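You operate a simulated robot arm through the tools that you are given. There is no shell and no other tool.

You run a simulated robot arm. Do the job below in one go: nothing can be reset, and whatever is moved stays where it is left.

## Task
Open the white box and move its board to the address setter.
Fine: both latches free, lid laid on the short bench, board seated in the setter.

The check looks at the end state, three seconds after you hand in, the way a careful person would. Anything else that was tipped, shoved, dropped, spilled or broken makes it a failure. Lids that push on must go on centred and level and be pressed home; caps that screw on are set level and turned clockwise until they are tight.

## Robot
A 7-joint arm with a two-finger parallel gripper, fixed in place. Base frame: the origin is on the floor under the middle of its stand, x ahead of it, y to its left, z up. Units: cm, rad, N and s.
It reaches about 124.7 cm from its shoulder. Its first joint turns from -2.304 to 2.304 rad. Payload 3.91 kg.
The tool frame sits at the grasp point between the pads (the TCP): z along the fingers, y along the line on which they close. The tips reach 3 cm beyond it. The gripper opens to 11 cm. The fingers are 2 cm wide and 1 cm thick; the gripper's body (4.8 by 11.2 cm) begins 5.5 cm behind the TCP.
Orientation is that of the tool frame in the base frame, as a unit quaternion [x, y, z, w]. With the fingers straight down and closing along the base's y, the tool's x points along the base's -x, its y along +y and its z along -z.

## Interface
- The arm moves only by the tool move_arm. Its argument "rows" is a list that holds one entry, the list of rows, each a list of 7 numbers: the turn, a rotation vector about the tool's x, y, z in rad, then the shift along the tool's x, y, z in cm, then the gripper command, from -1 (fully open) to 1 (shut), values between in proportion. In form: [[[wx, wy, wz, dx, dy, dz, jaw], ...]]. A call has 1 to 20 rows; each row shifts and turns the commanded pose from where the row before left it, along the tool's axes as they then stand. A row lasts 0.2 s, in which the tool goes at most 5 cm and 0.15 rad; a call with a longer step from one row to the next is refused whole, and so is a gripper value outside its range. A pose out of reach is approached as far as the arm can. The call stops where the force on the tool passes 40 N (or 10 N more than at its start, if that is more) or the arm is blocked; 0.2 s more then pass. Each finger travels about 10.8 cm/s and halts on what it meets, pressing with about 37 N; the grip force reading is that of the motor and also rises with nothing between the fingers. The clock runs only during rows and for 0.2 s after the last one: add rows that do not move to give the fingers time. It gives the time, the measured TCP pose, the force on the tool (base axes), the opening and the grip force at its end, in the units of the frame above (readings bear some noise), with the torque about the TCP (base axes, N m) and any sound that the robot's microphone picked up, and new pictures: "pictures" is both (left out), scene, wrist or none.
- Cameras (640 x 400 px; columns grow to the right, rows downward): "scene" is fixed at [39.89, 65.03, 152.58]; the picture's right is [-0.99, 0.14, 0.00], its down [0.14, 0.97, -0.20] and it looks along [-0.03, -0.20, -0.98] (base axes); focal length 214 px, centre (320, 200). "wrist" rides on the gripper at [7.2, 1.7, -10.3] in the tool frame; the picture's right is [-0.23, 0.97, 0.00], its down [-0.76, -0.18, -0.62] and it looks along [-0.61, -0.14, 0.78] (tool axes); focal length 222 px, centre (320, 200). There is no depth. A picture from a camera that has moved, and an enlarged one, comes with that camera's place and axes in the base frame and with its lens.
- inspect(camera, box): a new picture of the part [left, top, right, bottom] of that camera's present view, enlarged. No time passes.
- close_job(): hands the job in; it is judged then, once.

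Nothing tells you positions but the pictures and the camera data. Unless the task says otherwise, let go and move clear before handing in.

The tools are called after "Request:" by a JSON object that holds its "fn" and its "kwargs". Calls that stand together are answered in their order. move_arm: Moves the arm, as the interface text tells. Its arguments: {"type":"object","properties":{"rows":{"type":"array","items":{"type":"array","items":{"type":"array","items":{"type":"number"}}}},"pictures":{"type":"string","enum":["both","scene","wrist","none"]}},"required":["rows"]} The other tools are called the same way: inspect (camera, box) takes an enlarged picture of a part of a camera's view; close_job () hands the job in.

At the start:

```text
t: 0.0
ee_pos: [45.08, 32.43, 113.96]
tcp_rot: [0.0, 1.0, -0.001, 0.001]
contact_force: [0.1, 0.1, -0.2]
torque: [-0.01, 0.04, 0.01]
opening: 11.01
finger_force: 0.0
```

scene: 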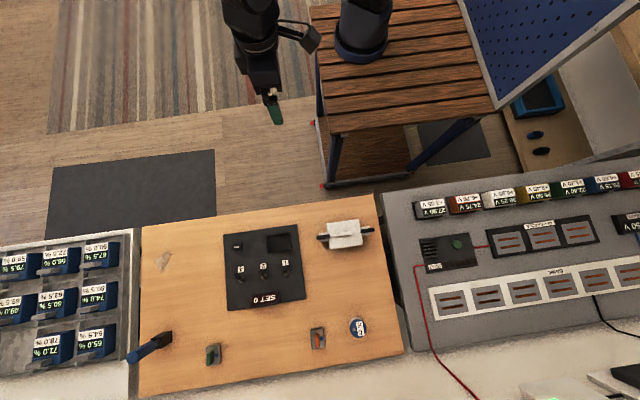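
wrist: 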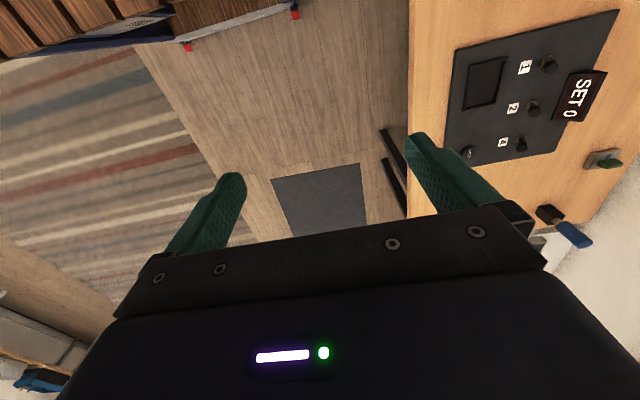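

I see a wooden bench with a dark setter panel ("SET 0"), a white box with dark latches near its upper right, and various other items. I'll look closer before moving.

Request:
{"fn": "inspect", "kwargs": {"camera": "scene", "box": [210, 190, 410, 315]}}

Request:
{"fn": "inspect", "kwargs": {"camera": "scene", "box": [300, 205, 390, 261]}}

Request:
{"fn": "inspect", "kwargs": {"camera": "scene", "box": [120, 290, 420, 400]}}

Request:
{"fn": "inspect", "kwargs": {"camera": "scene", "box": [400, 160, 640, 310]}}

```text
3.20 times, centred on (310, 252) of scene
camera zoom: at [39.89, 65.03, 152.58], right [-0.99, 0.14, 0.0], down [0.14, 0.97, -0.2], along [-0.03, -0.2, -0.98], focal length 686 px, centre (352, 32)
```

zoom: 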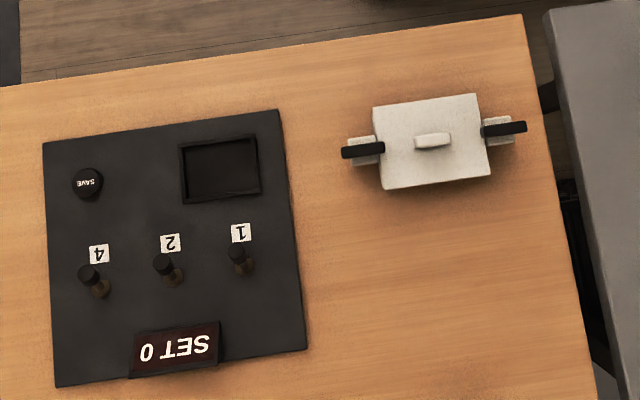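

```text
7.11 times, centred on (345, 233) of scene
camera zoom: at [39.89, 65.03, 152.58], right [-0.99, 0.14, 0.0], down [0.14, 0.97, -0.2], along [-0.03, -0.2, -0.98], focal length 1525 px, centre (142, -35)
```

zoom: 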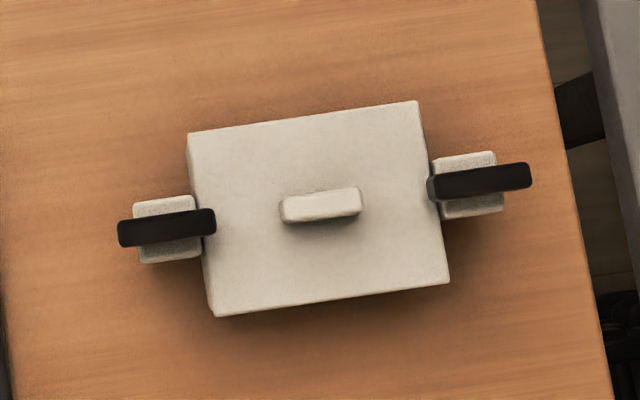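

```text
2.13 times, centred on (270, 345) of scene
camera zoom: at [39.89, 65.03, 152.58], right [-0.99, 0.14, 0.0], down [0.14, 0.97, -0.2], along [-0.03, -0.2, -0.98], focal length 458 px, centre (427, -109)
```

zoom: 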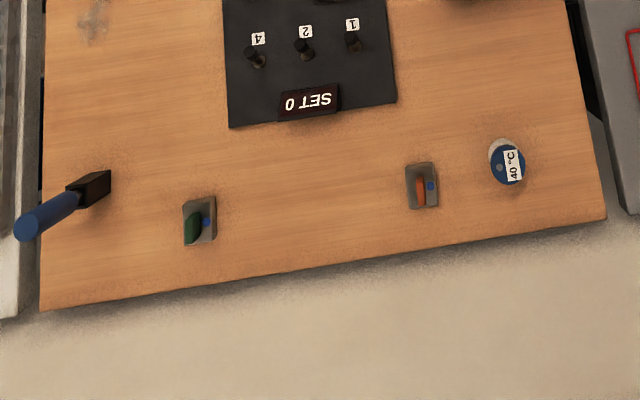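

```text
2.67 times, centred on (520, 235) of scene
camera zoom: at [39.89, 65.03, 152.58], right [-0.99, 0.14, 0.0], down [0.14, 0.97, -0.2], along [-0.03, -0.2, -0.98], focal length 572 px, centre (-213, 107)
```

zoom: 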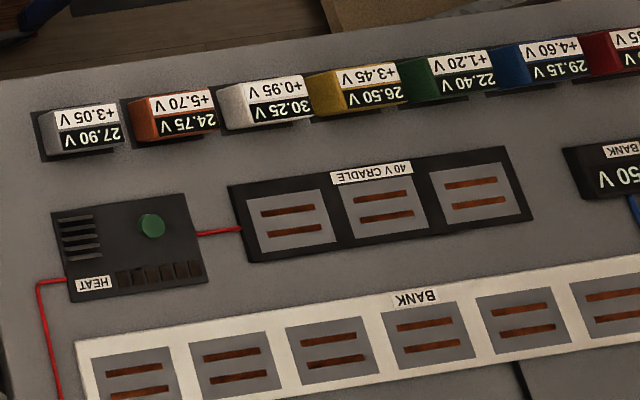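

The white box with two black latches sits on the wooden bench at about (31, 63), and the setter panel is at about (54, 62) with its top near z = 77.5. I'll move the wrist camera towards the box, staying high, to get a closer view.

Request:
{"fn": "move_arm", "kwargs": {"rows": [[[0, 0, 0, 2.5, 3.0, 1.2, -1], [0, 0, 0, 2.5, 3.0, 1.2, -1], [0, 0, 0, 2.5, 3.0, 1.2, -1], [0, 0, 0, 2.5, 3.0, 1.2, -1], [0, 0, 0, 2.5, 3.0, 1.2, -1], [0, 0, 0, 2.5, 3.0, 1.2, -1], [0, 0, 0, 2.5, 3.0, 1.2, -1], [0, 0, 0, 2.5, 3.0, 1.2, -1], [0, 0, 0, 2.5, 3.0, 1.2, -1], [0, 0, 0, 2.5, 3.0, 1.2, -1]]]}}

```text
t: 2.2
ee_pos: [19.99, 62.64, 101.86]
tcp_rot: [0.001, 1.0, 0.0, 0.0]
contact_force: [0.8, 0.5, 0.7]
torque: [0.03, 0.03, 0.04]
opening: 11.01
finger_force: 0.1
camera wrist: at [12.83, 64.39, 112.14], right [0.23, 0.97, 0.0], down [0.76, -0.18, 0.62], along [0.61, -0.14, -0.78], focal length 222 px, centre (320, 200)
```

scene: 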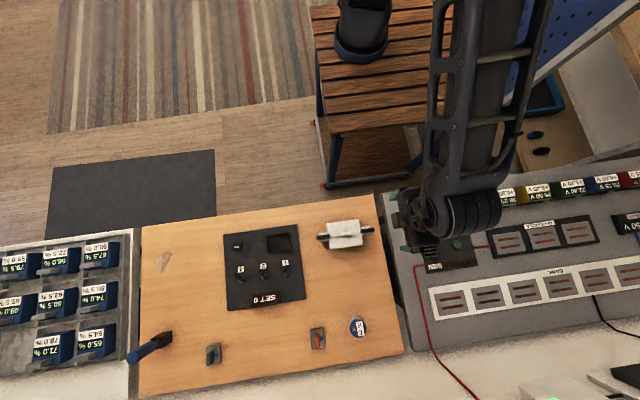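
wrist: 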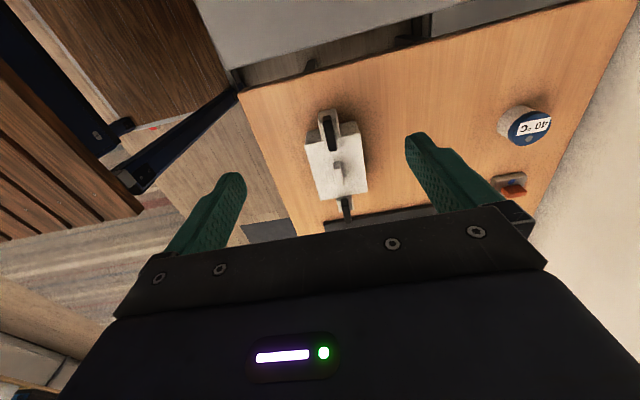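

Request:
{"fn": "inspect", "kwargs": {"camera": "wrist", "box": [270, 90, 410, 220]}}

Request:
{"fn": "inspect", "kwargs": {"camera": "wrist", "box": [0, 0, 640, 220]}}

```text
3.08 times, centred on (340, 155) of wrist
camera zoom: at [12.83, 64.39, 112.14], right [0.23, 0.97, 0.0], down [0.76, -0.18, 0.62], along [0.61, -0.14, -0.78], focal length 684 px, centre (258, 338)
```

zoom: 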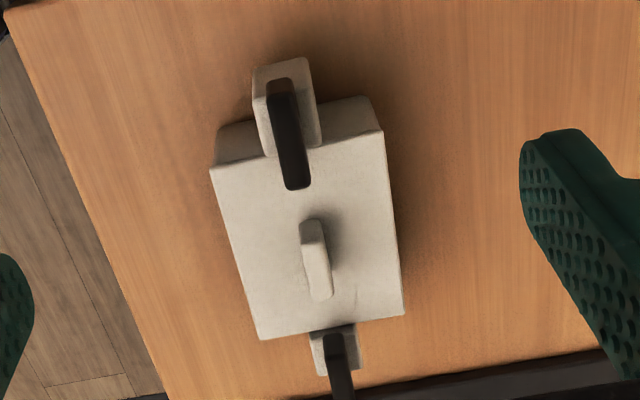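

```text
1.00 times, centred on (320, 110) of wrist (not enlarged: the box is as wide or as high as the picture)
camera zoom: at [12.83, 64.39, 112.14], right [0.23, 0.97, 0.0], down [0.76, -0.18, 0.62], along [0.61, -0.14, -0.78], focal length 222 px, centre (320, 290)
```

zoom: 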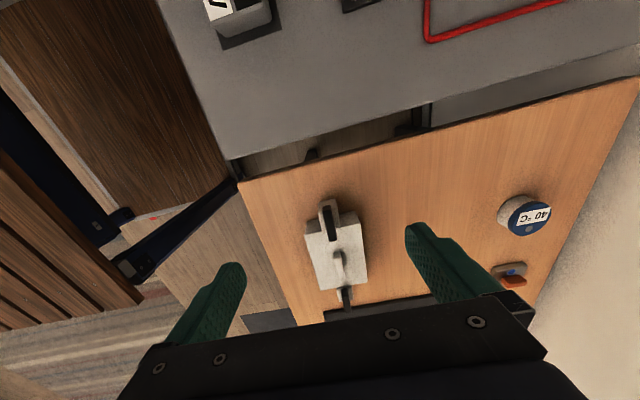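

The latch levers look like horizontal black bars at about z = 84, with the lid top at about z = 81.8. I want a low side view to see how the latches work, so I'll swing the wrist camera to look along +y from the robot side.

Request:
{"fn": "move_arm", "kwargs": {"rows": [[[0, 0, 0, -2.75, -3.65, 1.0, -1], [0, 0, 0, -2.75, -3.65, 1.0, -1], [0, 0, 0, -2.75, -3.65, 1.0, -1], [0, 0, 0, -2.75, -3.65, 1.0, -1], [0, 0, -0.1428, 0, 0, 0, -1], [0, 0, -0.1428, 0, 0, 0, -1], [0, 0, -0.1428, 0, 0, 0, -1], [0, 0, -0.1428, 0, 0, 0, -1], [0, 0, -0.1428, 0, 0, 0, -1], [0, 0, -0.1428, 0, 0, 0, -1], [0, 0, -0.1428, 0, 0, 0, -1], [0, 0, -0.1428, 0, 0, 0, -1], [0, 0, -0.1428, 0, 0, 0, -1], [0, 0, -0.1428, 0, 0, 0, -1], [0, 0, -0.1428, 0, 0, 0, -1], [0, -0.15, 0, 0, 0, 0, -1], [0, -0.15, 0, 0, 0, 0, -1], [0, -0.15, 0, 0, 0, 0, -1], [0, -0.15, 0, 0, 0, 0, -1]]]}}

```text
t: 6.2
ee_pos: [30.98, 47.96, 98.0]
tcp_rot: [-0.675, 0.675, 0.21, 0.209]
contact_force: [0.5, 0.2, 0.5]
torque: [-0.02, 0.02, -0.03]
opening: 11.01
finger_force: 0.0
camera wrist: at [29.3, 36.29, 102.33], right [-0.97, 0.19, 0.13], down [0.18, 0.27, 0.94], along [0.14, 0.94, -0.3], focal length 222 px, centre (320, 200)
```

scene: 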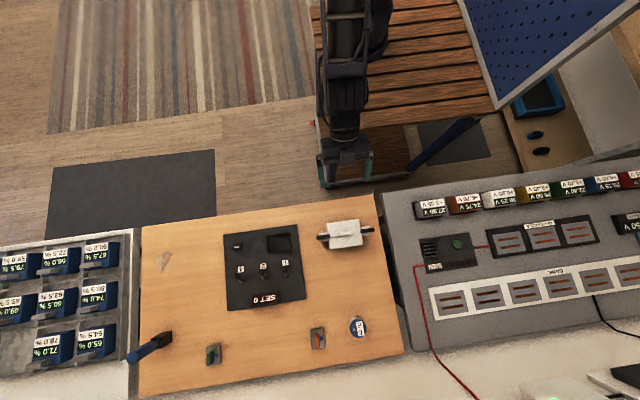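
wrist: 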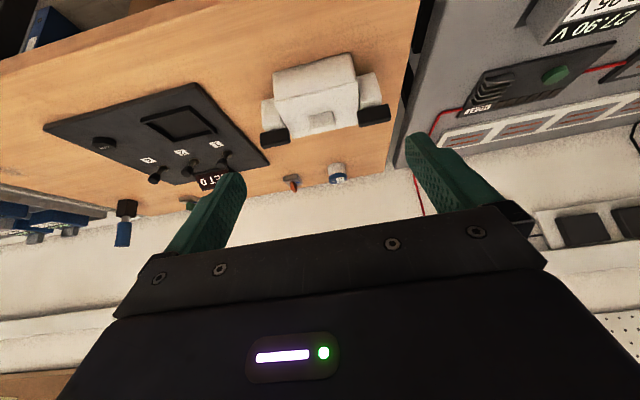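

Request:
{"fn": "inspect", "kwargs": {"camera": "wrist", "box": [240, 40, 410, 160]}}

Request:
{"fn": "inspect", "kwargs": {"camera": "wrist", "box": [30, 60, 280, 250]}}

Request:
{"fn": "inspect", "kwargs": {"camera": "wrist", "box": [400, 0, 640, 400]}}

Request:
{"fn": "inspect", "kwargs": {"camera": "wrist", "box": [0, 180, 200, 400]}}

```text
3.33 times, centred on (325, 100) of wrist
camera zoom: at [29.3, 36.29, 102.33], right [-0.97, 0.19, 0.13], down [0.18, 0.27, 0.94], along [0.14, 0.94, -0.3], focal length 740 px, centre (303, 533)
```

zoom: 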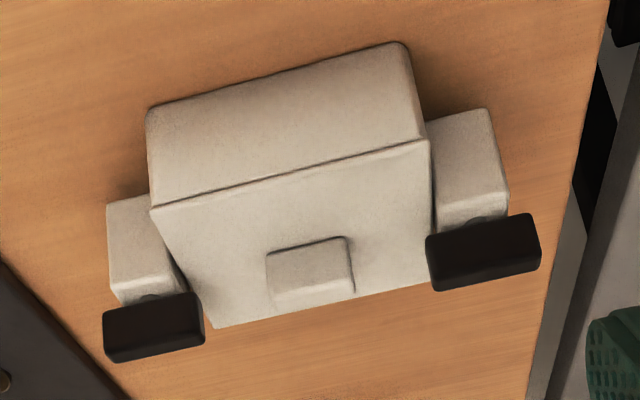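

```text
2.11 times, centred on (155, 155) of wrist
camera zoom: at [29.3, 36.29, 102.33], right [-0.97, 0.19, 0.13], down [0.18, 0.27, 0.94], along [0.14, 0.94, -0.3], focal length 468 px, centre (667, 295)
```

zoom: 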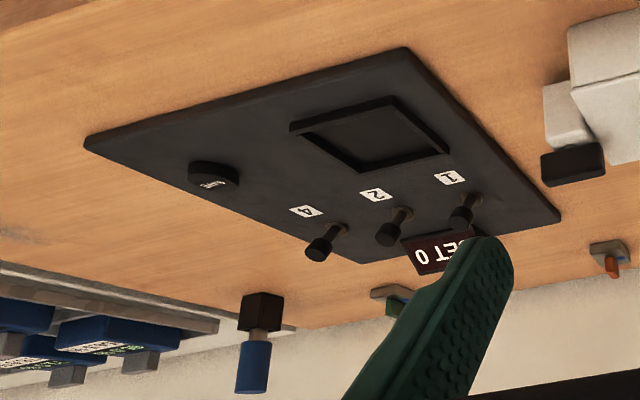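

```text
1.00 times, centred on (520, 200) of wrist (not enlarged: the box is as wide or as high as the picture)
camera zoom: at [29.3, 36.29, 102.33], right [-0.97, 0.19, 0.13], down [0.18, 0.27, 0.94], along [0.14, 0.94, -0.3], focal length 222 px, centre (120, 200)
```

zoom: 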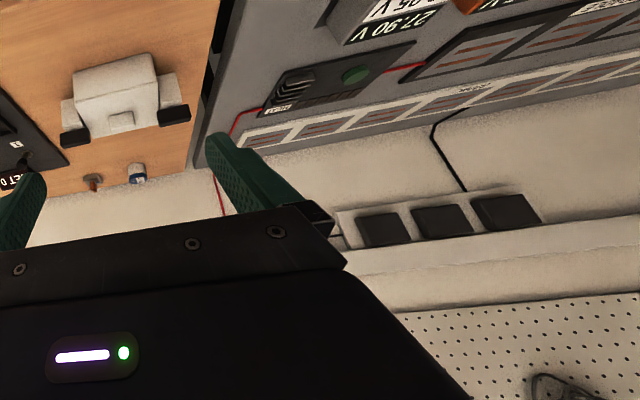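

```text
1.82 times, centred on (100, 290) of wrist
camera zoom: at [29.3, 36.29, 102.33], right [-0.97, 0.19, 0.13], down [0.18, 0.27, 0.94], along [0.14, 0.94, -0.3], focal length 404 px, centre (720, 36)
```

zoom: 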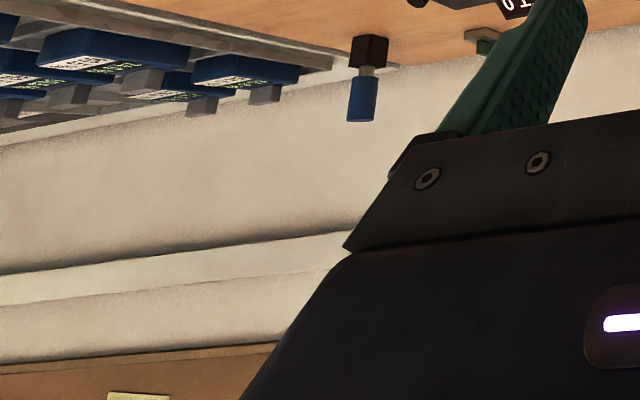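

The latches turn out to be turn-buttons: black bars on vertical posts beside the box, overlapping the lid edge. Before acting, I need to know which surface is the "short bench", so I'll raise the arm and look around the room, toward +x first.

Request:
{"fn": "move_arm", "kwargs": {"rows": [[[0, 0, 0, 0.78, 0, -4.17, -1], [0, 0, 0, 0.78, 0, -4.17, -1], [0, 0, 0, 0.78, 0, -4.17, -1], [0, 0, 0, 0.78, 0, -4.17, -1], [0, 0, 0, 0.78, 0, -4.17, -1], [0.0807, 0, 0.1178, 0, 0, 0, -1], [0.0807, 0, 0.1178, 0, 0, 0, -1], [0.0807, 0, 0.1178, 0, 0, 0, -1], [0.0807, 0, 0.1178, 0, 0, 0, -1], [0.0807, 0, 0.1178, 0, 0, 0, -1], [0.0807, 0, 0.1178, 0, 0, 0, -1], [0.0807, 0, 0.1178, 0, 0, 0, -1]]], "pictures": "wrist"}}

Request:
{"fn": "move_arm", "kwargs": {"rows": [[[0.0807, 0, 0.1178, 0, 0, 0, -1], [0.0807, 0, 0.1178, 0, 0, 0, -1], [0.0807, 0, 0.1178, 0, 0, 0, -1], [0.0807, 0, 0.1178, 0, 0, 0, -1], [0.0807, 0, 0.1178, 0, 0, 0, -1], [0.0807, 0, 0.1178, 0, 0, 0, -1]]], "pictures": "wrist"}}

```text
t: 8.8
ee_pos: [31.15, 32.91, 112.92]
tcp_rot: [-0.269, 0.917, 0.084, 0.283]
contact_force: [0.1, -0.8, -0.3]
torque: [-0.01, -0.01, 0.0]
opening: 11.0
finger_force: 0.0
camera wrist: at [20.29, 28.08, 117.29], right [-0.37, 0.92, 0.13], down [0.33, 0.0, 0.94], along [0.87, 0.39, -0.3], focal length 222 px, centre (320, 200)
```

wrist: 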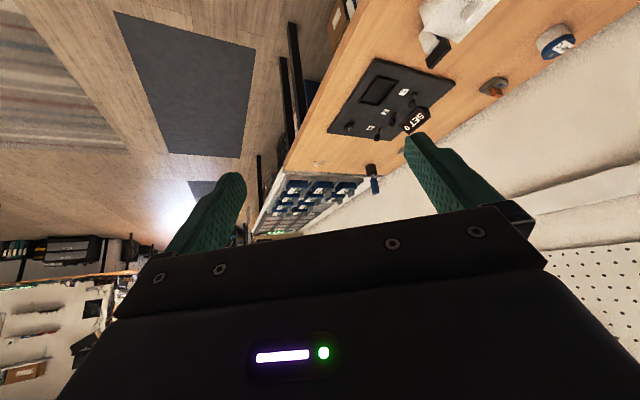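

```text
t: 10.2
ee_pos: [31.06, 33.01, 113.01]
tcp_rot: [0.137, 0.946, -0.042, 0.292]
contact_force: [0.6, -0.5, 0.1]
torque: [0.0, 0.07, -0.01]
opening: 11.0
finger_force: 0.1
camera wrist: at [20.32, 38.03, 117.31], right [0.46, 0.88, 0.13], down [0.21, -0.25, 0.94], along [0.86, -0.4, -0.3], focal length 222 px, centre (320, 200)
```

wrist: 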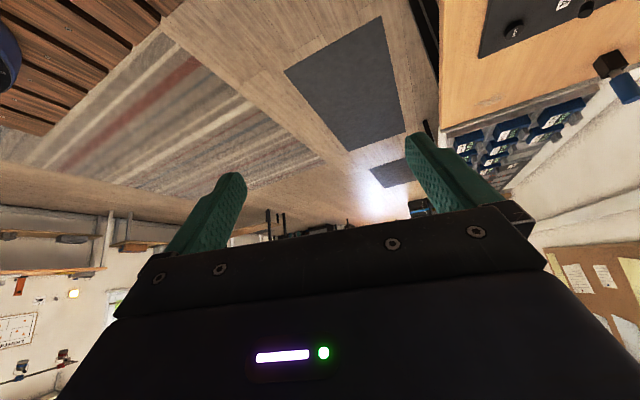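

The middle wooden bench runs about x = 17 to 103, and another bench continues to +x. Next I'll look the other way, toward -x, to compare the lengths of the benches.

Request:
{"fn": "move_arm", "kwargs": {"rows": [[[-0.0847, 0, -0.1237, 0, 0, 0, -1], [-0.0847, 0, -0.1237, 0, 0, 0, -1], [-0.0847, 0, -0.1237, 0, 0, 0, -1], [-0.0847, 0, -0.1237, 0, 0, 0, -1], [-0.0847, 0, -0.1237, 0, 0, 0, -1], [-0.0847, 0, -0.1237, 0, 0, 0, -1], [-0.0847, 0, -0.1237, 0, 0, 0, -1], [-0.0847, 0, -0.1237, 0, 0, 0, -1], [-0.0847, 0, -0.1237, 0, 0, 0, -1], [-0.0847, 0, -0.1237, 0, 0, 0, -1], [-0.0847, 0, -0.1237, 0, 0, 0, -1], [-0.0847, 0, -0.1237, 0, 0, 0, -1], [-0.0847, 0, -0.1237, 0, 0, 0, -1], [-0.0847, 0, -0.1237, 0, 0, 0, -1], [-0.0847, 0, -0.1237, 0, 0, 0, -1], [-0.0847, 0, -0.1237, 0, 0, 0, -1], [-0.0847, 0, -0.1237, 0, 0, 0, -1]]], "pictures": "wrist"}}

Request:
{"fn": "move_arm", "kwargs": {"rows": [[[-0.0847, 0, -0.1237, 0, 0, 0, -1], [-0.0847, 0, -0.1237, 0, 0, 0, -1], [-0.0847, 0, -0.1237, 0, 0, 0, -1], [-0.0847, 0, -0.1237, 0, 0, 0, -1], [-0.0847, 0, -0.1237, 0, 0, 0, -1], [-0.0847, 0, -0.1237, 0, 0, 0, -1]]], "pictures": "both"}}

```text
t: 13.8
ee_pos: [31.01, 32.92, 113.08]
tcp_rot: [0.866, -0.405, -0.267, -0.125]
contact_force: [-0.8, 0.0, 0.0]
torque: [-0.01, -0.02, 0.03]
opening: 10.98
finger_force: 0.0
camera wrist: at [37.3, 22.85, 117.32], right [-0.87, -0.48, 0.13], down [-0.04, 0.33, 0.94], along [-0.49, 0.81, -0.3], focal length 222 px, centre (320, 200)
```

wrist: 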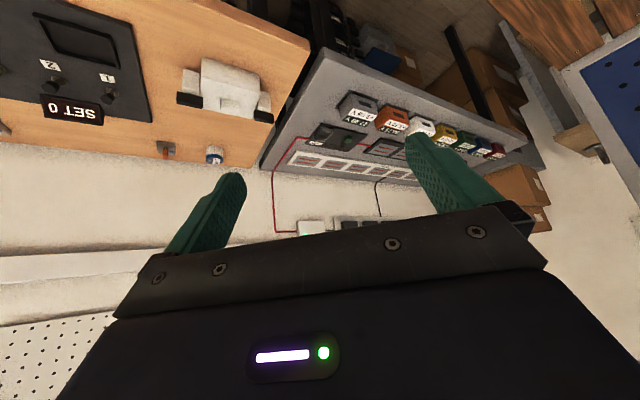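

```text
t: 15.2
ee_pos: [30.97, 33.09, 112.95]
tcp_rot: [0.955, 0.011, -0.295, 0.004]
contact_force: [-0.2, -0.3, 0.1]
torque: [0.01, -0.01, -0.01]
opening: 10.99
finger_force: 0.1
camera wrist: at [42.91, 31.65, 117.3], right [-0.17, -0.98, 0.13], down [-0.28, 0.17, 0.94], along [-0.95, 0.12, -0.3], focal length 222 px, centre (320, 200)
```

scene: 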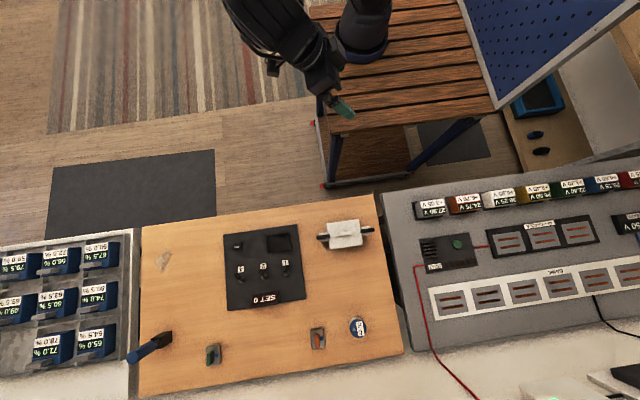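
wrist: 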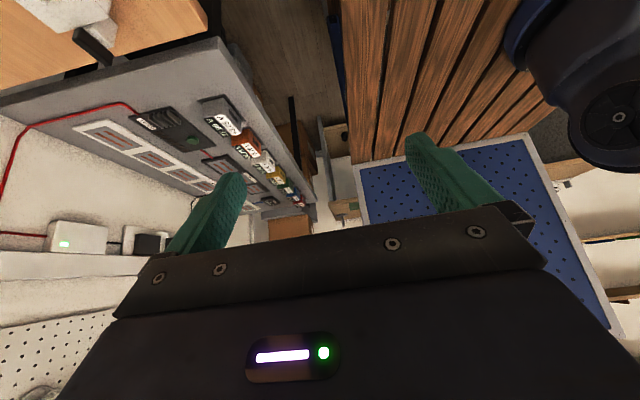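

The grey bench to -x is about 134 cm long, the +x bench is also over 100 cm, and the wooden bench is about 87 cm. So the wooden bench holding the box and setter is the short one. Next I'll return the tool to vertical in its default orientation and go above the -x latch.

Request:
{"fn": "move_arm", "kwargs": {"rows": [[[0.0813, 0, 0.1187, 0, 0, 0, -1], [0.0813, 0, 0.1187, 0, 0, 0, -1], [0.0813, 0, 0.1187, 0, 0, 0, -1], [0.0813, 0, 0.1187, 0, 0, 0, -1], [0.0813, 0, 0.1187, 0, 0, 0, -1], [0.0813, 0, 0.1187, 0, 0, 0, -1], [0.0813, 0, 0.1187, 0, 0, 0, -1], [0.0813, 0, 0.1187, 0, 0, 0, -1], [0.0813, 0, 0.1187, 0, 0, 0, -1], [0.0813, 0, 0.1187, 0, 0, 0, -1], [0.0813, 0, 0.1187, 0, 0, 0, -1], [0.0813, 0, 0.1187, 0, 0, 0, -1], [0.0813, 0, 0.1187, 0, 0, 0, -1], [0.0813, 0, 0.1187, 0, 0, 0, -1], [0.0813, 0, 0.1187, 0, 0, 0, -1], [0.0813, 0, 0.1187, 0, 0, 0, -1], [0.0813, 0, 0.1187, 0, 0, 0, -1], [0.0813, 0, 0.1187, 0, 0, 0, -1], [0.0813, 0, 0.1187, 0, 0, 0, -1], [0.0813, 0, 0.1187, 0, 0, 0, -1]]], "pictures": "none"}}

Request:
{"fn": "move_arm", "kwargs": {"rows": [[[0.0813, 0, 0.1187, 0, 0, 0, -1], [0.0813, 0, 0.1187, 0, 0, 0, -1], [0, 0.15, 0, 0, 0, 0, -1], [0, 0.15, 0, 0, 0, 0, -1], [0, 0.15, 0, 0, 0, 0, -1], [0, 0.15, 0, 0, 0, 0, -1], [0, 0, 0, 0, 0, 0, -1]]], "pictures": "wrist"}}

```text
t: 19.4
ee_pos: [31.0, 32.96, 113.02]
tcp_rot: [-0.135, 0.945, 0.042, 0.294]
contact_force: [0.9, 0.6, 0.6]
torque: [0.03, 0.0, 0.03]
opening: 11.0
finger_force: 0.2
```

```text
t: 21.0
ee_pos: [31.04, 33.1, 113.01]
tcp_rot: [0.002, 1.0, 0.0, 0.001]
contact_force: [0.4, -0.5, -0.1]
torque: [-0.01, 0.03, 0.02]
opening: 10.99
finger_force: 0.0
camera wrist: at [23.82, 34.77, 123.14], right [0.23, 0.97, 0.0], down [0.76, -0.18, 0.62], along [0.61, -0.14, -0.78], focal length 222 px, centre (320, 200)
```

wrist: 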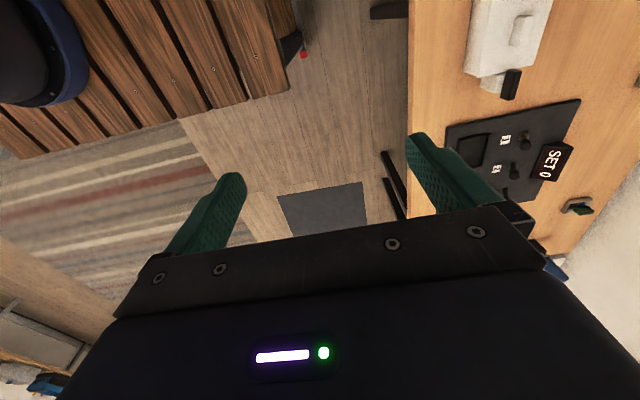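

Orientation is back to straight down. Next I'll go above the -x latch at about (24.3, 63), staying at z = 97 for a close look.

Request:
{"fn": "move_arm", "kwargs": {"rows": [[[0, 0, 0, 0.836, 3.74, 2.0, -1], [0, 0, 0, 0.836, 3.74, 2.0, -1], [0, 0, 0, 0.836, 3.74, 2.0, -1], [0, 0, 0, 0.836, 3.74, 2.0, -1], [0, 0, 0, 0.836, 3.74, 2.0, -1], [0, 0, 0, 0.836, 3.74, 2.0, -1], [0, 0, 0, 0.836, 3.74, 2.0, -1], [0, 0, 0, 0.836, 3.74, 2.0, -1], [0, 0, 0, 0, 0, 0, -1]]]}}

```text
t: 23.0
ee_pos: [24.3, 62.87, 96.64]
tcp_rot: [0.001, 1.0, 0.001, 0.001]
contact_force: [-0.3, -0.3, 0.2]
torque: [0.01, 0.06, 0.03]
opening: 10.99
finger_force: 0.0
camera wrist: at [17.13, 64.73, 106.93], right [0.23, 0.97, 0.0], down [0.76, -0.18, 0.63], along [0.61, -0.14, -0.78], focal length 222 px, centre (320, 200)
```

scene: 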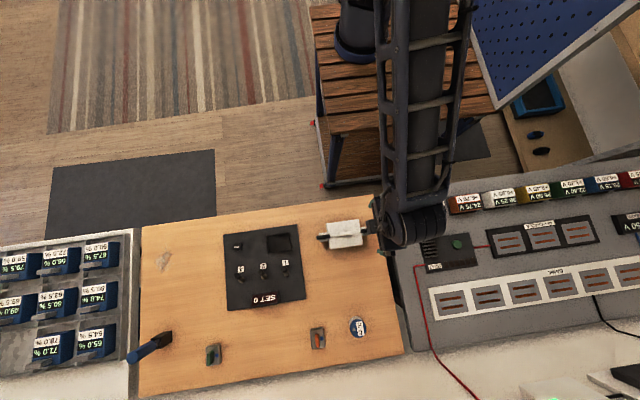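
wrist: 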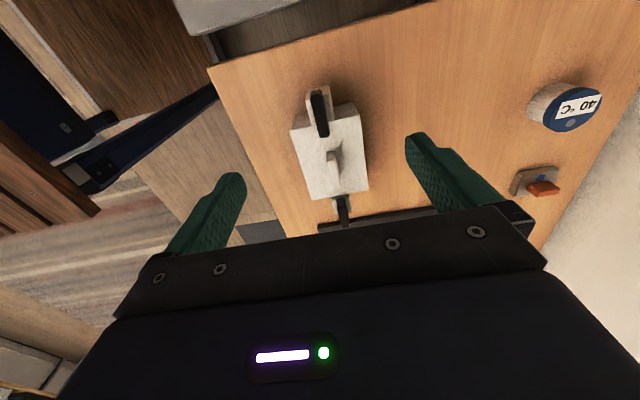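

Request:
{"fn": "inspect", "kwargs": {"camera": "wrist", "box": [270, 75, 400, 235]}}

Request:
{"fn": "inspect", "kwargs": {"camera": "wrist", "box": [290, 75, 380, 145]}}

```text
2.50 times, centred on (335, 155) of wrist
camera zoom: at [17.13, 64.73, 106.93], right [0.23, 0.97, 0.0], down [0.76, -0.18, 0.63], along [0.61, -0.14, -0.78], focal length 555 px, centre (282, 312)
```

zoom: 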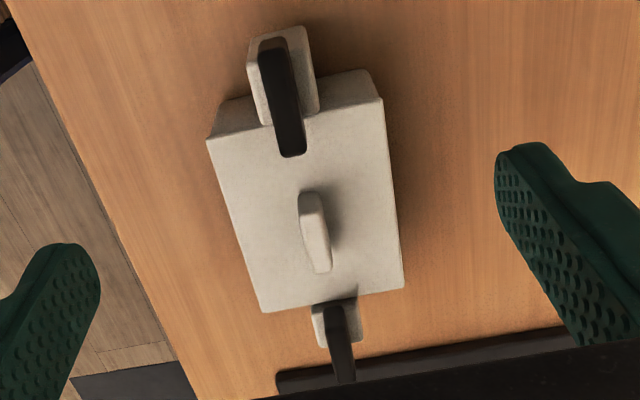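

```text
5.71 times, centred on (335, 110) of wrist
camera zoom: at [17.13, 64.73, 106.93], right [0.23, 0.97, 0.0], down [0.76, -0.18, 0.63], along [0.61, -0.14, -0.78], focal length 1269 px, centre (234, 714)
```

zoom: 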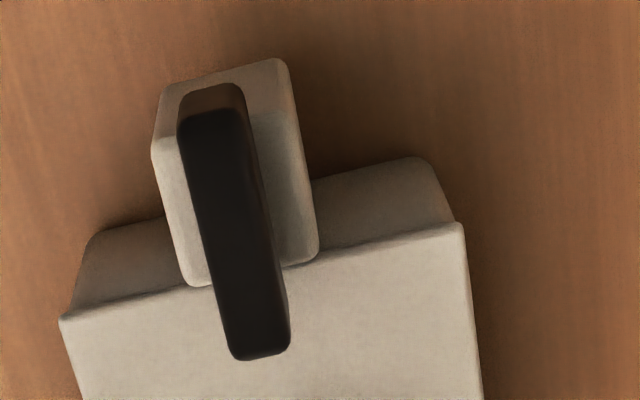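

The bar top is at about z = 84.3, it spans x = 22.3 to 26.5 at y ≈ 63.05, and it is about 1 cm wide. I'll descend with open jaws so the tips reach about z = 83, then check the alignment.

Request:
{"fn": "move_arm", "kwargs": {"rows": [[[0, 0, 0, -0.1, 0.16, 2.0, -1], [0, 0, 0, 0, 0, 2.5, -1], [0, 0, 0, 0, 0, 2.5, -0.5], [0, 0, 0, 0, 0, 2.0, -0.3], [0, 0, 0, 0, 0, 1.5, -0.3], [0, 0, 0, 0, 0, 0, -0.3]]]}}

Request:
{"fn": "inspect", "kwargs": {"camera": "wrist", "box": [230, 80, 430, 240]}}

Request:
{"fn": "inspect", "kwargs": {"camera": "scene", "box": [300, 190, 420, 270]}}

```text
t: 24.4
ee_pos: [24.57, 62.97, 86.43]
tcp_rot: [0.002, 1.0, -0.001, 0.001]
contact_force: [0.1, 0.9, 0.9]
torque: [0.0, 0.04, 0.02]
opening: 7.15
finger_force: 0.0
camera wrist: at [17.3, 64.8, 96.64], right [0.23, 0.97, 0.0], down [0.76, -0.18, 0.62], along [0.61, -0.14, -0.78], focal length 222 px, centre (320, 200)
```

scene: 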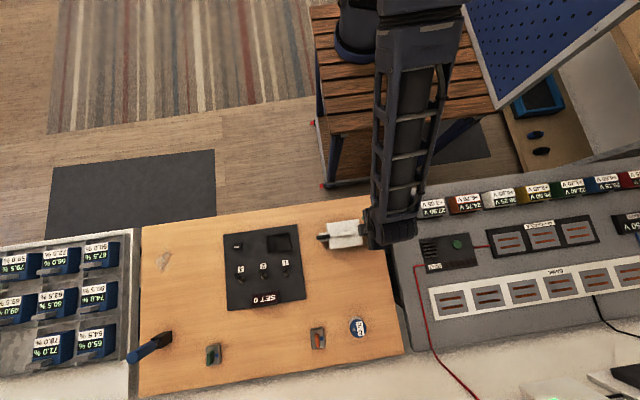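
wrist: 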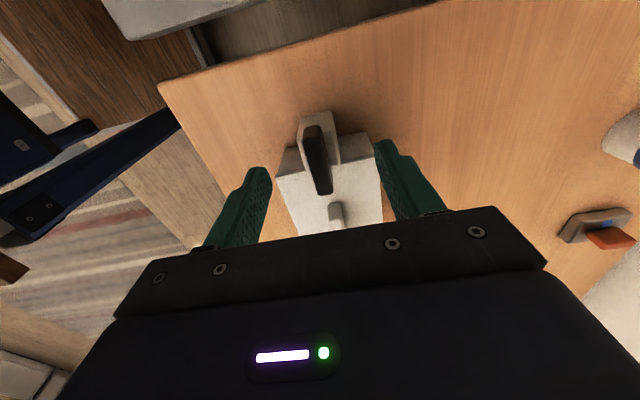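

```text
2.50 times, centred on (330, 160) of wrist
camera zoom: at [17.3, 64.8, 96.64], right [0.23, 0.97, 0.0], down [0.76, -0.18, 0.62], along [0.61, -0.14, -0.78], focal length 555 px, centre (295, 300)
```

zoom: 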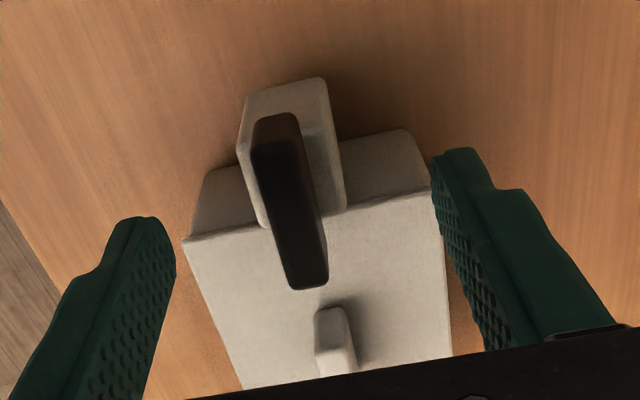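

```text
5.00 times, centred on (360, 230) of scene
camera zoom: at [39.89, 65.03, 152.58], right [-0.99, 0.14, 0.0], down [0.14, 0.97, -0.2], along [-0.03, -0.2, -0.98], focal length 1072 px, centre (120, 50)
```

zoom: 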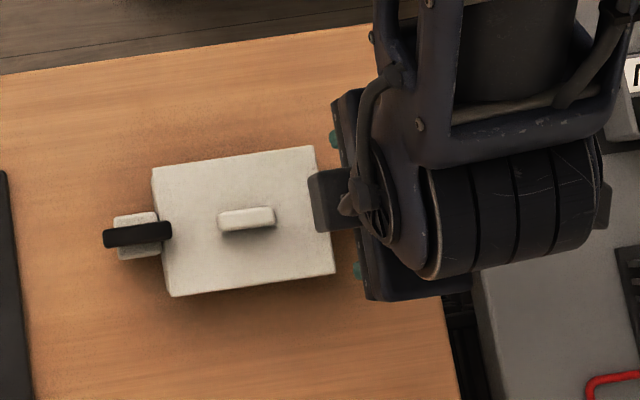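

The bar spans x = 22.2 to 26.5 and z = 82.7 to 84.4, at y ≈ 63.1. I'll fine-align, lower slightly, and close to a narrow gap to check centring before gripping.

Request:
{"fn": "move_arm", "kwargs": {"rows": [[[0, 0, 0, 0.15, 0.1, 0.4, 0.3], [0, 0, 0, 0, 0, 0, 0.6], [0, 0, 0, 0, 0, 0, 0.6], [0, 0, 0, 0, 0, 0, 0.6]]], "pictures": "wrist"}}

Request:
{"fn": "inspect", "kwargs": {"camera": "wrist", "box": [250, 90, 400, 230]}}

```text
t: 25.4
ee_pos: [24.38, 63.1, 86.19]
tcp_rot: [0.002, 1.0, 0.0, 0.001]
contact_force: [0.2, 1.0, 0.1]
torque: [0.0, 0.0, -0.01]
opening: 2.18
finger_force: 0.1
camera wrist: at [17.14, 64.95, 96.27], right [0.23, 0.97, 0.0], down [0.76, -0.18, 0.62], along [0.61, -0.14, -0.78], focal length 222 px, centre (320, 200)
```

wrist: 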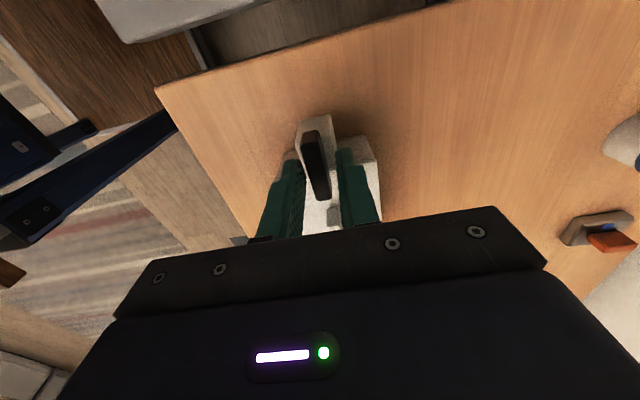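

```text
2.86 times, centred on (325, 160) of wrist
camera zoom: at [17.14, 64.95, 96.27], right [0.23, 0.97, 0.0], down [0.76, -0.18, 0.62], along [0.61, -0.14, -0.78], focal length 635 px, centre (306, 314)
```

zoom: 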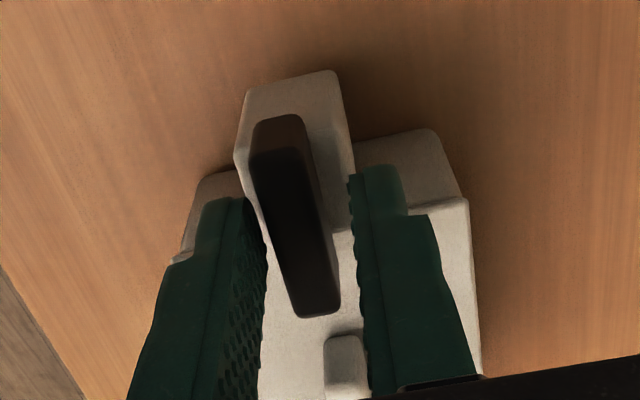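

Request:
{"fn": "inspect", "kwargs": {"camera": "wrist", "box": [285, 120, 365, 190]}}

```text
5.71 times, centred on (325, 155) of wrist
camera zoom: at [17.14, 64.95, 96.27], right [0.23, 0.97, 0.0], down [0.76, -0.18, 0.62], along [0.61, -0.14, -0.78], focal length 1269 px, centre (291, 457)
```

zoom: 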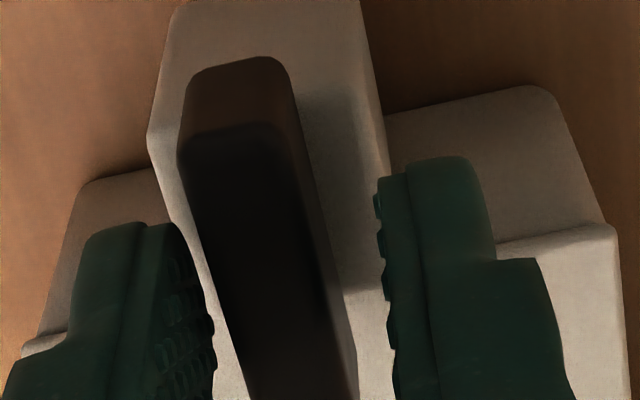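

The bar is centred between the fingers to within about 0.1 cm. I'll close on it now.

Request:
{"fn": "move_arm", "kwargs": {"rows": [[[0, 0, 0, 0, -0.06, 0, 0.7], [0, 0, 0, 0, 0, 0, 0.85], [0, 0, 0, 0, 0, 0, 0.9], [0, 0, 0, 0, 0, 0, 0.9]]], "pictures": "wrist"}}

```text
t: 26.4
ee_pos: [24.29, 63.07, 86.02]
tcp_rot: [0.002, 1.0, 0.0, 0.001]
contact_force: [-1.9, 0.5, -0.2]
torque: [0.02, -0.01, 0.0]
opening: 1.12
finger_force: 37.3
camera wrist: at [17.15, 64.9, 96.31], right [0.23, 0.97, 0.0], down [0.76, -0.18, 0.62], along [0.61, -0.14, -0.78], focal length 222 px, centre (320, 200)
```

wrist: 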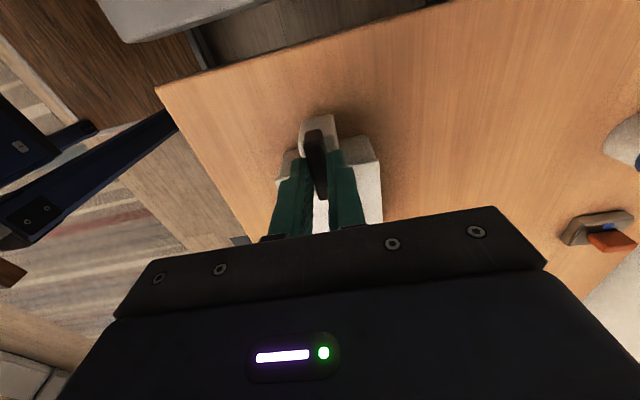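

The bar is gripped at an opening of 1.12. I'll try a gentle turn in one direction and watch the torque.

Request:
{"fn": "move_arm", "kwargs": {"rows": [[[0, 0, 0.06, 0, 0, 0, 0.9], [0, 0, 0.06, 0, 0, 0, 0.9], [0, 0, 0.06, 0, 0, 0, 0.9], [0, 0, 0, 0, 0, 0, 0.9]]], "pictures": "wrist"}}

Request:
{"fn": "inspect", "kwargs": {"camera": "wrist", "box": [250, 90, 400, 230]}}

```text
t: 27.4
ee_pos: [24.45, 63.16, 86.01]
tcp_rot: [0.091, 0.996, 0.001, 0.0]
contact_force: [2.3, 1.2, 6.6]
torque: [0.02, -0.1, 0.14]
opening: 1.14
finger_force: 37.5
camera wrist: at [17.63, 66.21, 96.3], right [0.4, 0.92, 0.0], down [0.71, -0.31, 0.62], along [0.57, -0.25, -0.78], focal length 222 px, centre (320, 200)
```

wrist: 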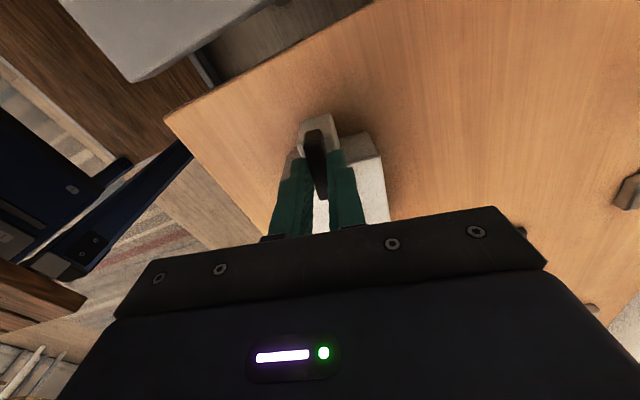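

```text
2.86 times, centred on (325, 160) of wrist
camera zoom: at [17.63, 66.21, 96.3], right [0.4, 0.92, 0.0], down [0.71, -0.31, 0.62], along [0.57, -0.25, -0.78], focal length 635 px, centre (306, 314)
```

zoom: 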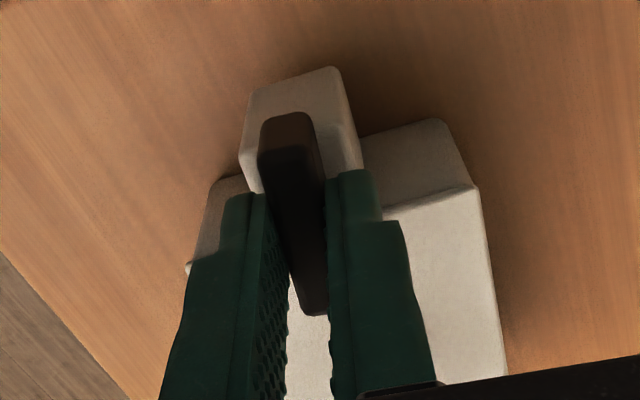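

Request:
{"fn": "inspect", "kwargs": {"camera": "scene", "box": [300, 190, 420, 270]}}

```text
5.00 times, centred on (360, 230) of scene
camera zoom: at [39.89, 65.03, 152.58], right [-0.99, 0.14, 0.0], down [0.14, 0.97, -0.2], along [-0.03, -0.2, -0.98], focal length 1072 px, centre (120, 50)
```

zoom: 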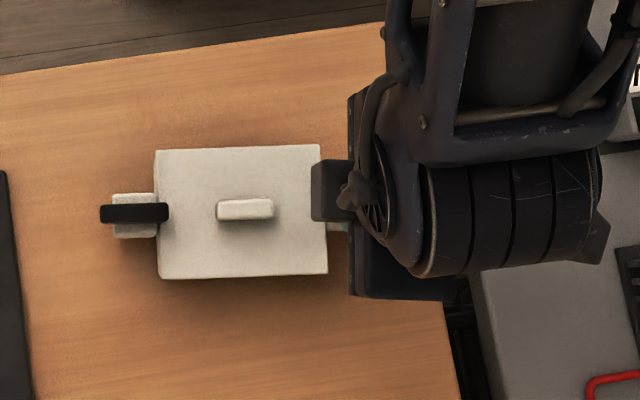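

The whole box turned about 8° with the bar instead of the bar turning on its post, so this direction appears blocked. I'll turn back and try the other direction.

Request:
{"fn": "move_arm", "kwargs": {"rows": [[[0, 0, -0.06, 0, 0, 0, 0.9], [0, 0, -0.06, 0, 0, 0, 0.9], [0, 0, -0.06, 0, 0, 0, 0.9], [0, 0, 0, 0, 0, 0, 0.9]]], "pictures": "none"}}

Request:
{"fn": "inspect", "kwargs": {"camera": "scene", "box": [300, 190, 420, 270]}}

Request:
{"fn": "inspect", "kwargs": {"camera": "wrist", "box": [250, 90, 400, 230]}}

```text
t: 28.4
ee_pos: [24.38, 63.25, 86.01]
tcp_rot: [0.001, 1.0, 0.0, 0.001]
contact_force: [2.8, 1.5, 10.1]
torque: [0.03, -0.27, 0.0]
opening: 1.13
finger_force: 37.1
```

```text
5.00 times, centred on (360, 230) of scene
camera zoom: at [39.89, 65.03, 152.58], right [-0.99, 0.14, 0.0], down [0.14, 0.97, -0.2], along [-0.03, -0.2, -0.98], focal length 1072 px, centre (120, 50)
```

zoom: 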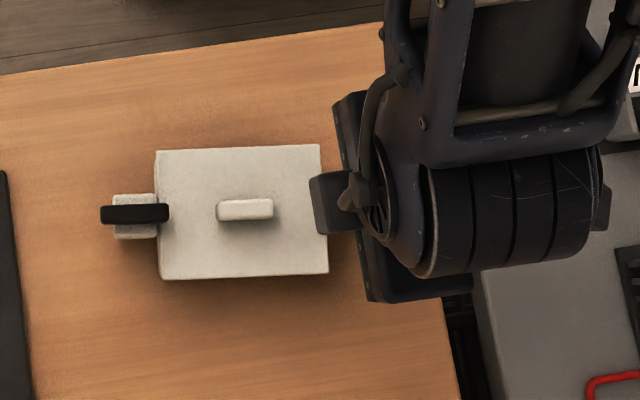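

```text
2.86 times, centred on (325, 160) of wrist
camera zoom: at [17.17, 64.9, 96.3], right [0.23, 0.97, 0.0], down [0.76, -0.18, 0.62], along [0.61, -0.14, -0.78], focal length 635 px, centre (306, 314)
```

zoom: 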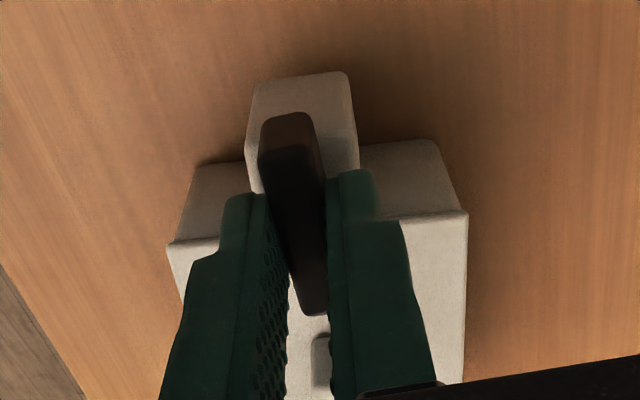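

Turning this way moves the bar freely on its post: the box stayed put and the bar turned relative to it. I'll keep turning counter-clockwise and watch the torque.

Request:
{"fn": "move_arm", "kwargs": {"rows": [[[0, 0, -0.1, 0, 0, -0.1, 0.9], [0, 0, -0.1, 0, 0, 0, 0.9], [0, 0, -0.1, 0, 0, 0, 0.9], [0, 0, -0.1, 0, 0, 0, 0.9], [0, 0, -0.1, 0, 0, 0, 0.9], [0, 0, -0.1, 0, 0, 0, 0.9], [0, 0, -0.1, 0, 0, 0, 0.9], [0, 0, -0.1, 0, 0, 0, 0.9], [0, 0, -0.1, 0, 0, 0, 0.9], [0, 0, -0.1, 0, 0, 0, 0.9], [0, 0, -0.1, 0, 0, 0, 0.9], [0, 0, 0, 0, 0, 0, 0.9]]], "pictures": "none"}}

Request:
{"fn": "inspect", "kwargs": {"camera": "scene", "box": [300, 190, 420, 270]}}

Request:
{"fn": "inspect", "kwargs": {"camera": "wrist", "box": [220, 70, 420, 230]}}

```text
t: 31.0
ee_pos: [24.48, 63.2, 86.18]
tcp_rot: [-0.522, 0.853, -0.001, 0.001]
contact_force: [1.0, 0.6, -0.4]
torque: [-0.1, 0.19, -0.01]
opening: 1.1
finger_force: 37.0
```

```text
5.00 times, centred on (360, 230) of scene
camera zoom: at [39.89, 65.03, 152.58], right [-0.99, 0.14, 0.0], down [0.14, 0.97, -0.2], along [-0.03, -0.2, -0.98], focal length 1072 px, centre (120, 50)
```

zoom: 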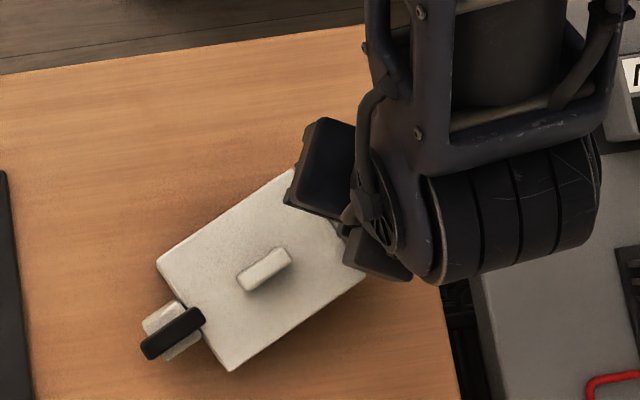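

```text
2.50 times, centred on (320, 150) of wrist
camera zoom: at [19.67, 57.53, 96.36], right [-0.76, 0.65, 0.0], down [0.5, 0.6, 0.62], along [0.4, 0.48, -0.78], focal length 555 px, centre (320, 325)
```

zoom: 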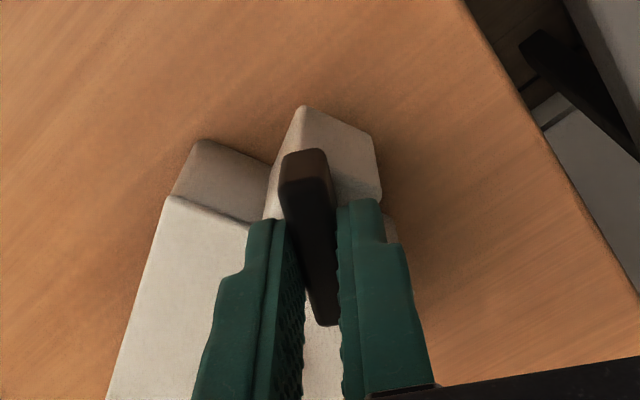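

The box slid with the bar because I turned too fast. The slower turn earlier moved only the bar, so the latch post looks viscous. I'll turn back clockwise slowly and watch whether the box stays still.

Request:
{"fn": "move_arm", "kwargs": {"rows": [[[0, 0, 0.03, 0, 0, 0, 0.9], [0, 0, 0.03, 0, 0, 0, 0.9], [0, 0, 0.03, 0, 0, 0, 0.9], [0, 0, 0.03, 0, 0, 0, 0.9], [0, 0, 0.03, 0, 0, 0, 0.9], [0, 0, 0.03, 0, 0, 0, 0.9], [0, 0, 0.03, 0, 0, 0, 0.9], [0, 0, 0.03, 0, 0, 0, 0.9], [0, 0, 0.03, 0, 0, 0, 0.9], [0, 0, 0.03, 0, 0, 0, 0.9]]], "pictures": "none"}}

Request:
{"fn": "inspect", "kwargs": {"camera": "scene", "box": [300, 190, 420, 270]}}

Request:
{"fn": "inspect", "kwargs": {"camera": "wrist", "box": [220, 70, 420, 230]}}

```text
t: 33.2
ee_pos: [24.44, 63.12, 86.07]
tcp_rot: [-0.388, 0.922, 0.0, 0.001]
contact_force: [0.2, -0.6, -0.7]
torque: [0.03, 0.05, 0.0]
opening: 1.14
finger_force: 37.0
```

```text
5.00 times, centred on (360, 230) of scene
camera zoom: at [39.89, 65.03, 152.58], right [-0.99, 0.14, 0.0], down [0.14, 0.97, -0.2], along [-0.03, -0.2, -0.98], focal length 1072 px, centre (120, 50)
```

zoom: 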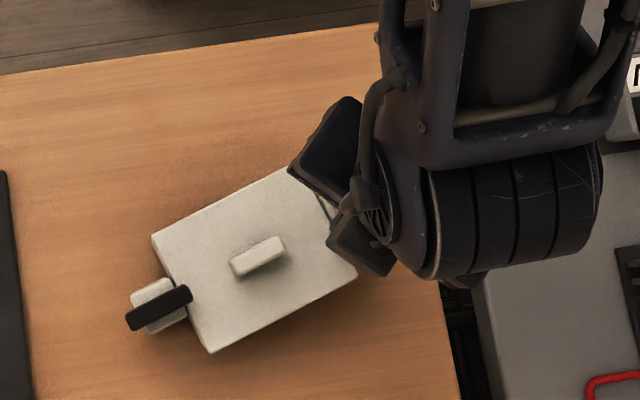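

```text
2.50 times, centred on (320, 150) of wrist
camera zoom: at [18.14, 59.19, 96.34], right [-0.54, 0.84, 0.0], down [0.66, 0.42, 0.62], along [0.53, 0.34, -0.78], focal length 555 px, centre (320, 325)
```

zoom: 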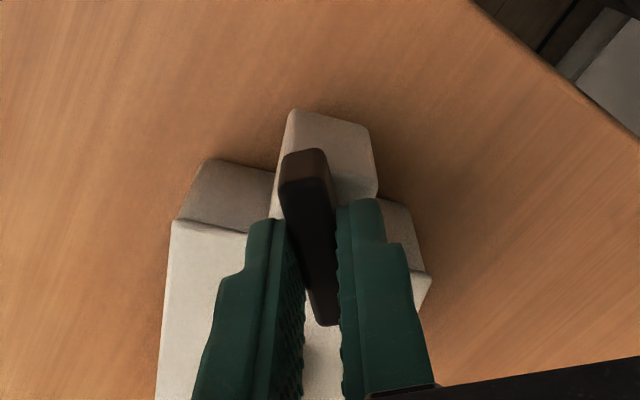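

The box still drags a little with the bar. It held still when there was about 10 N of downward force, so I'll press lightly while turning. First I'll go clockwise back to the closed stop, which should also square the box up again.

Request:
{"fn": "move_arm", "kwargs": {"rows": [[[0, 0, 0, 0, 0, 0.15, 0.9], [0, 0, 0, 0, 0, 0.05, 0.9], [0, 0, 0.05, 0, 0, 0, 0.9], [0, 0, 0.05, 0, 0, 0, 0.9], [0, 0, 0.05, 0, 0, 0, 0.9], [0, 0, 0.05, 0, 0, 0, 0.9], [0, 0, 0.05, 0, 0, 0, 0.9], [0, 0, 0.05, 0, 0, 0, 0.9]]], "pictures": "none"}}

Request:
{"fn": "inspect", "kwargs": {"camera": "scene", "box": [300, 190, 420, 270]}}

```text
t: 35.0
ee_pos: [24.38, 63.11, 86.13]
tcp_rot: [-0.246, 0.969, 0.001, 0.002]
contact_force: [-5.8, 8.8, 29.4]
torque: [0.26, 0.06, 0.0]
opening: 1.1
finger_force: 36.6
```

```text
5.00 times, centred on (360, 230) of scene
camera zoom: at [39.89, 65.03, 152.58], right [-0.99, 0.14, 0.0], down [0.14, 0.97, -0.2], along [-0.03, -0.2, -0.98], focal length 1072 px, centre (120, 50)
```

zoom: 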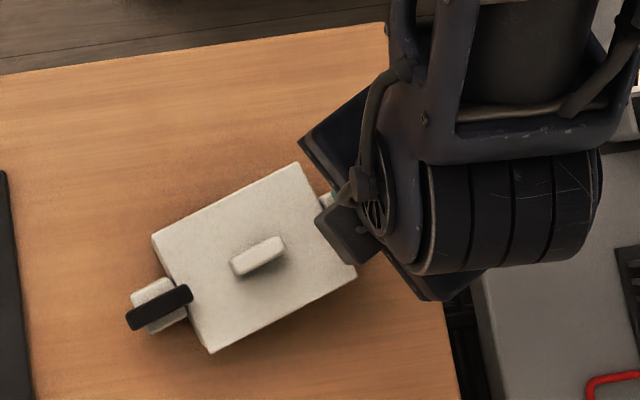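

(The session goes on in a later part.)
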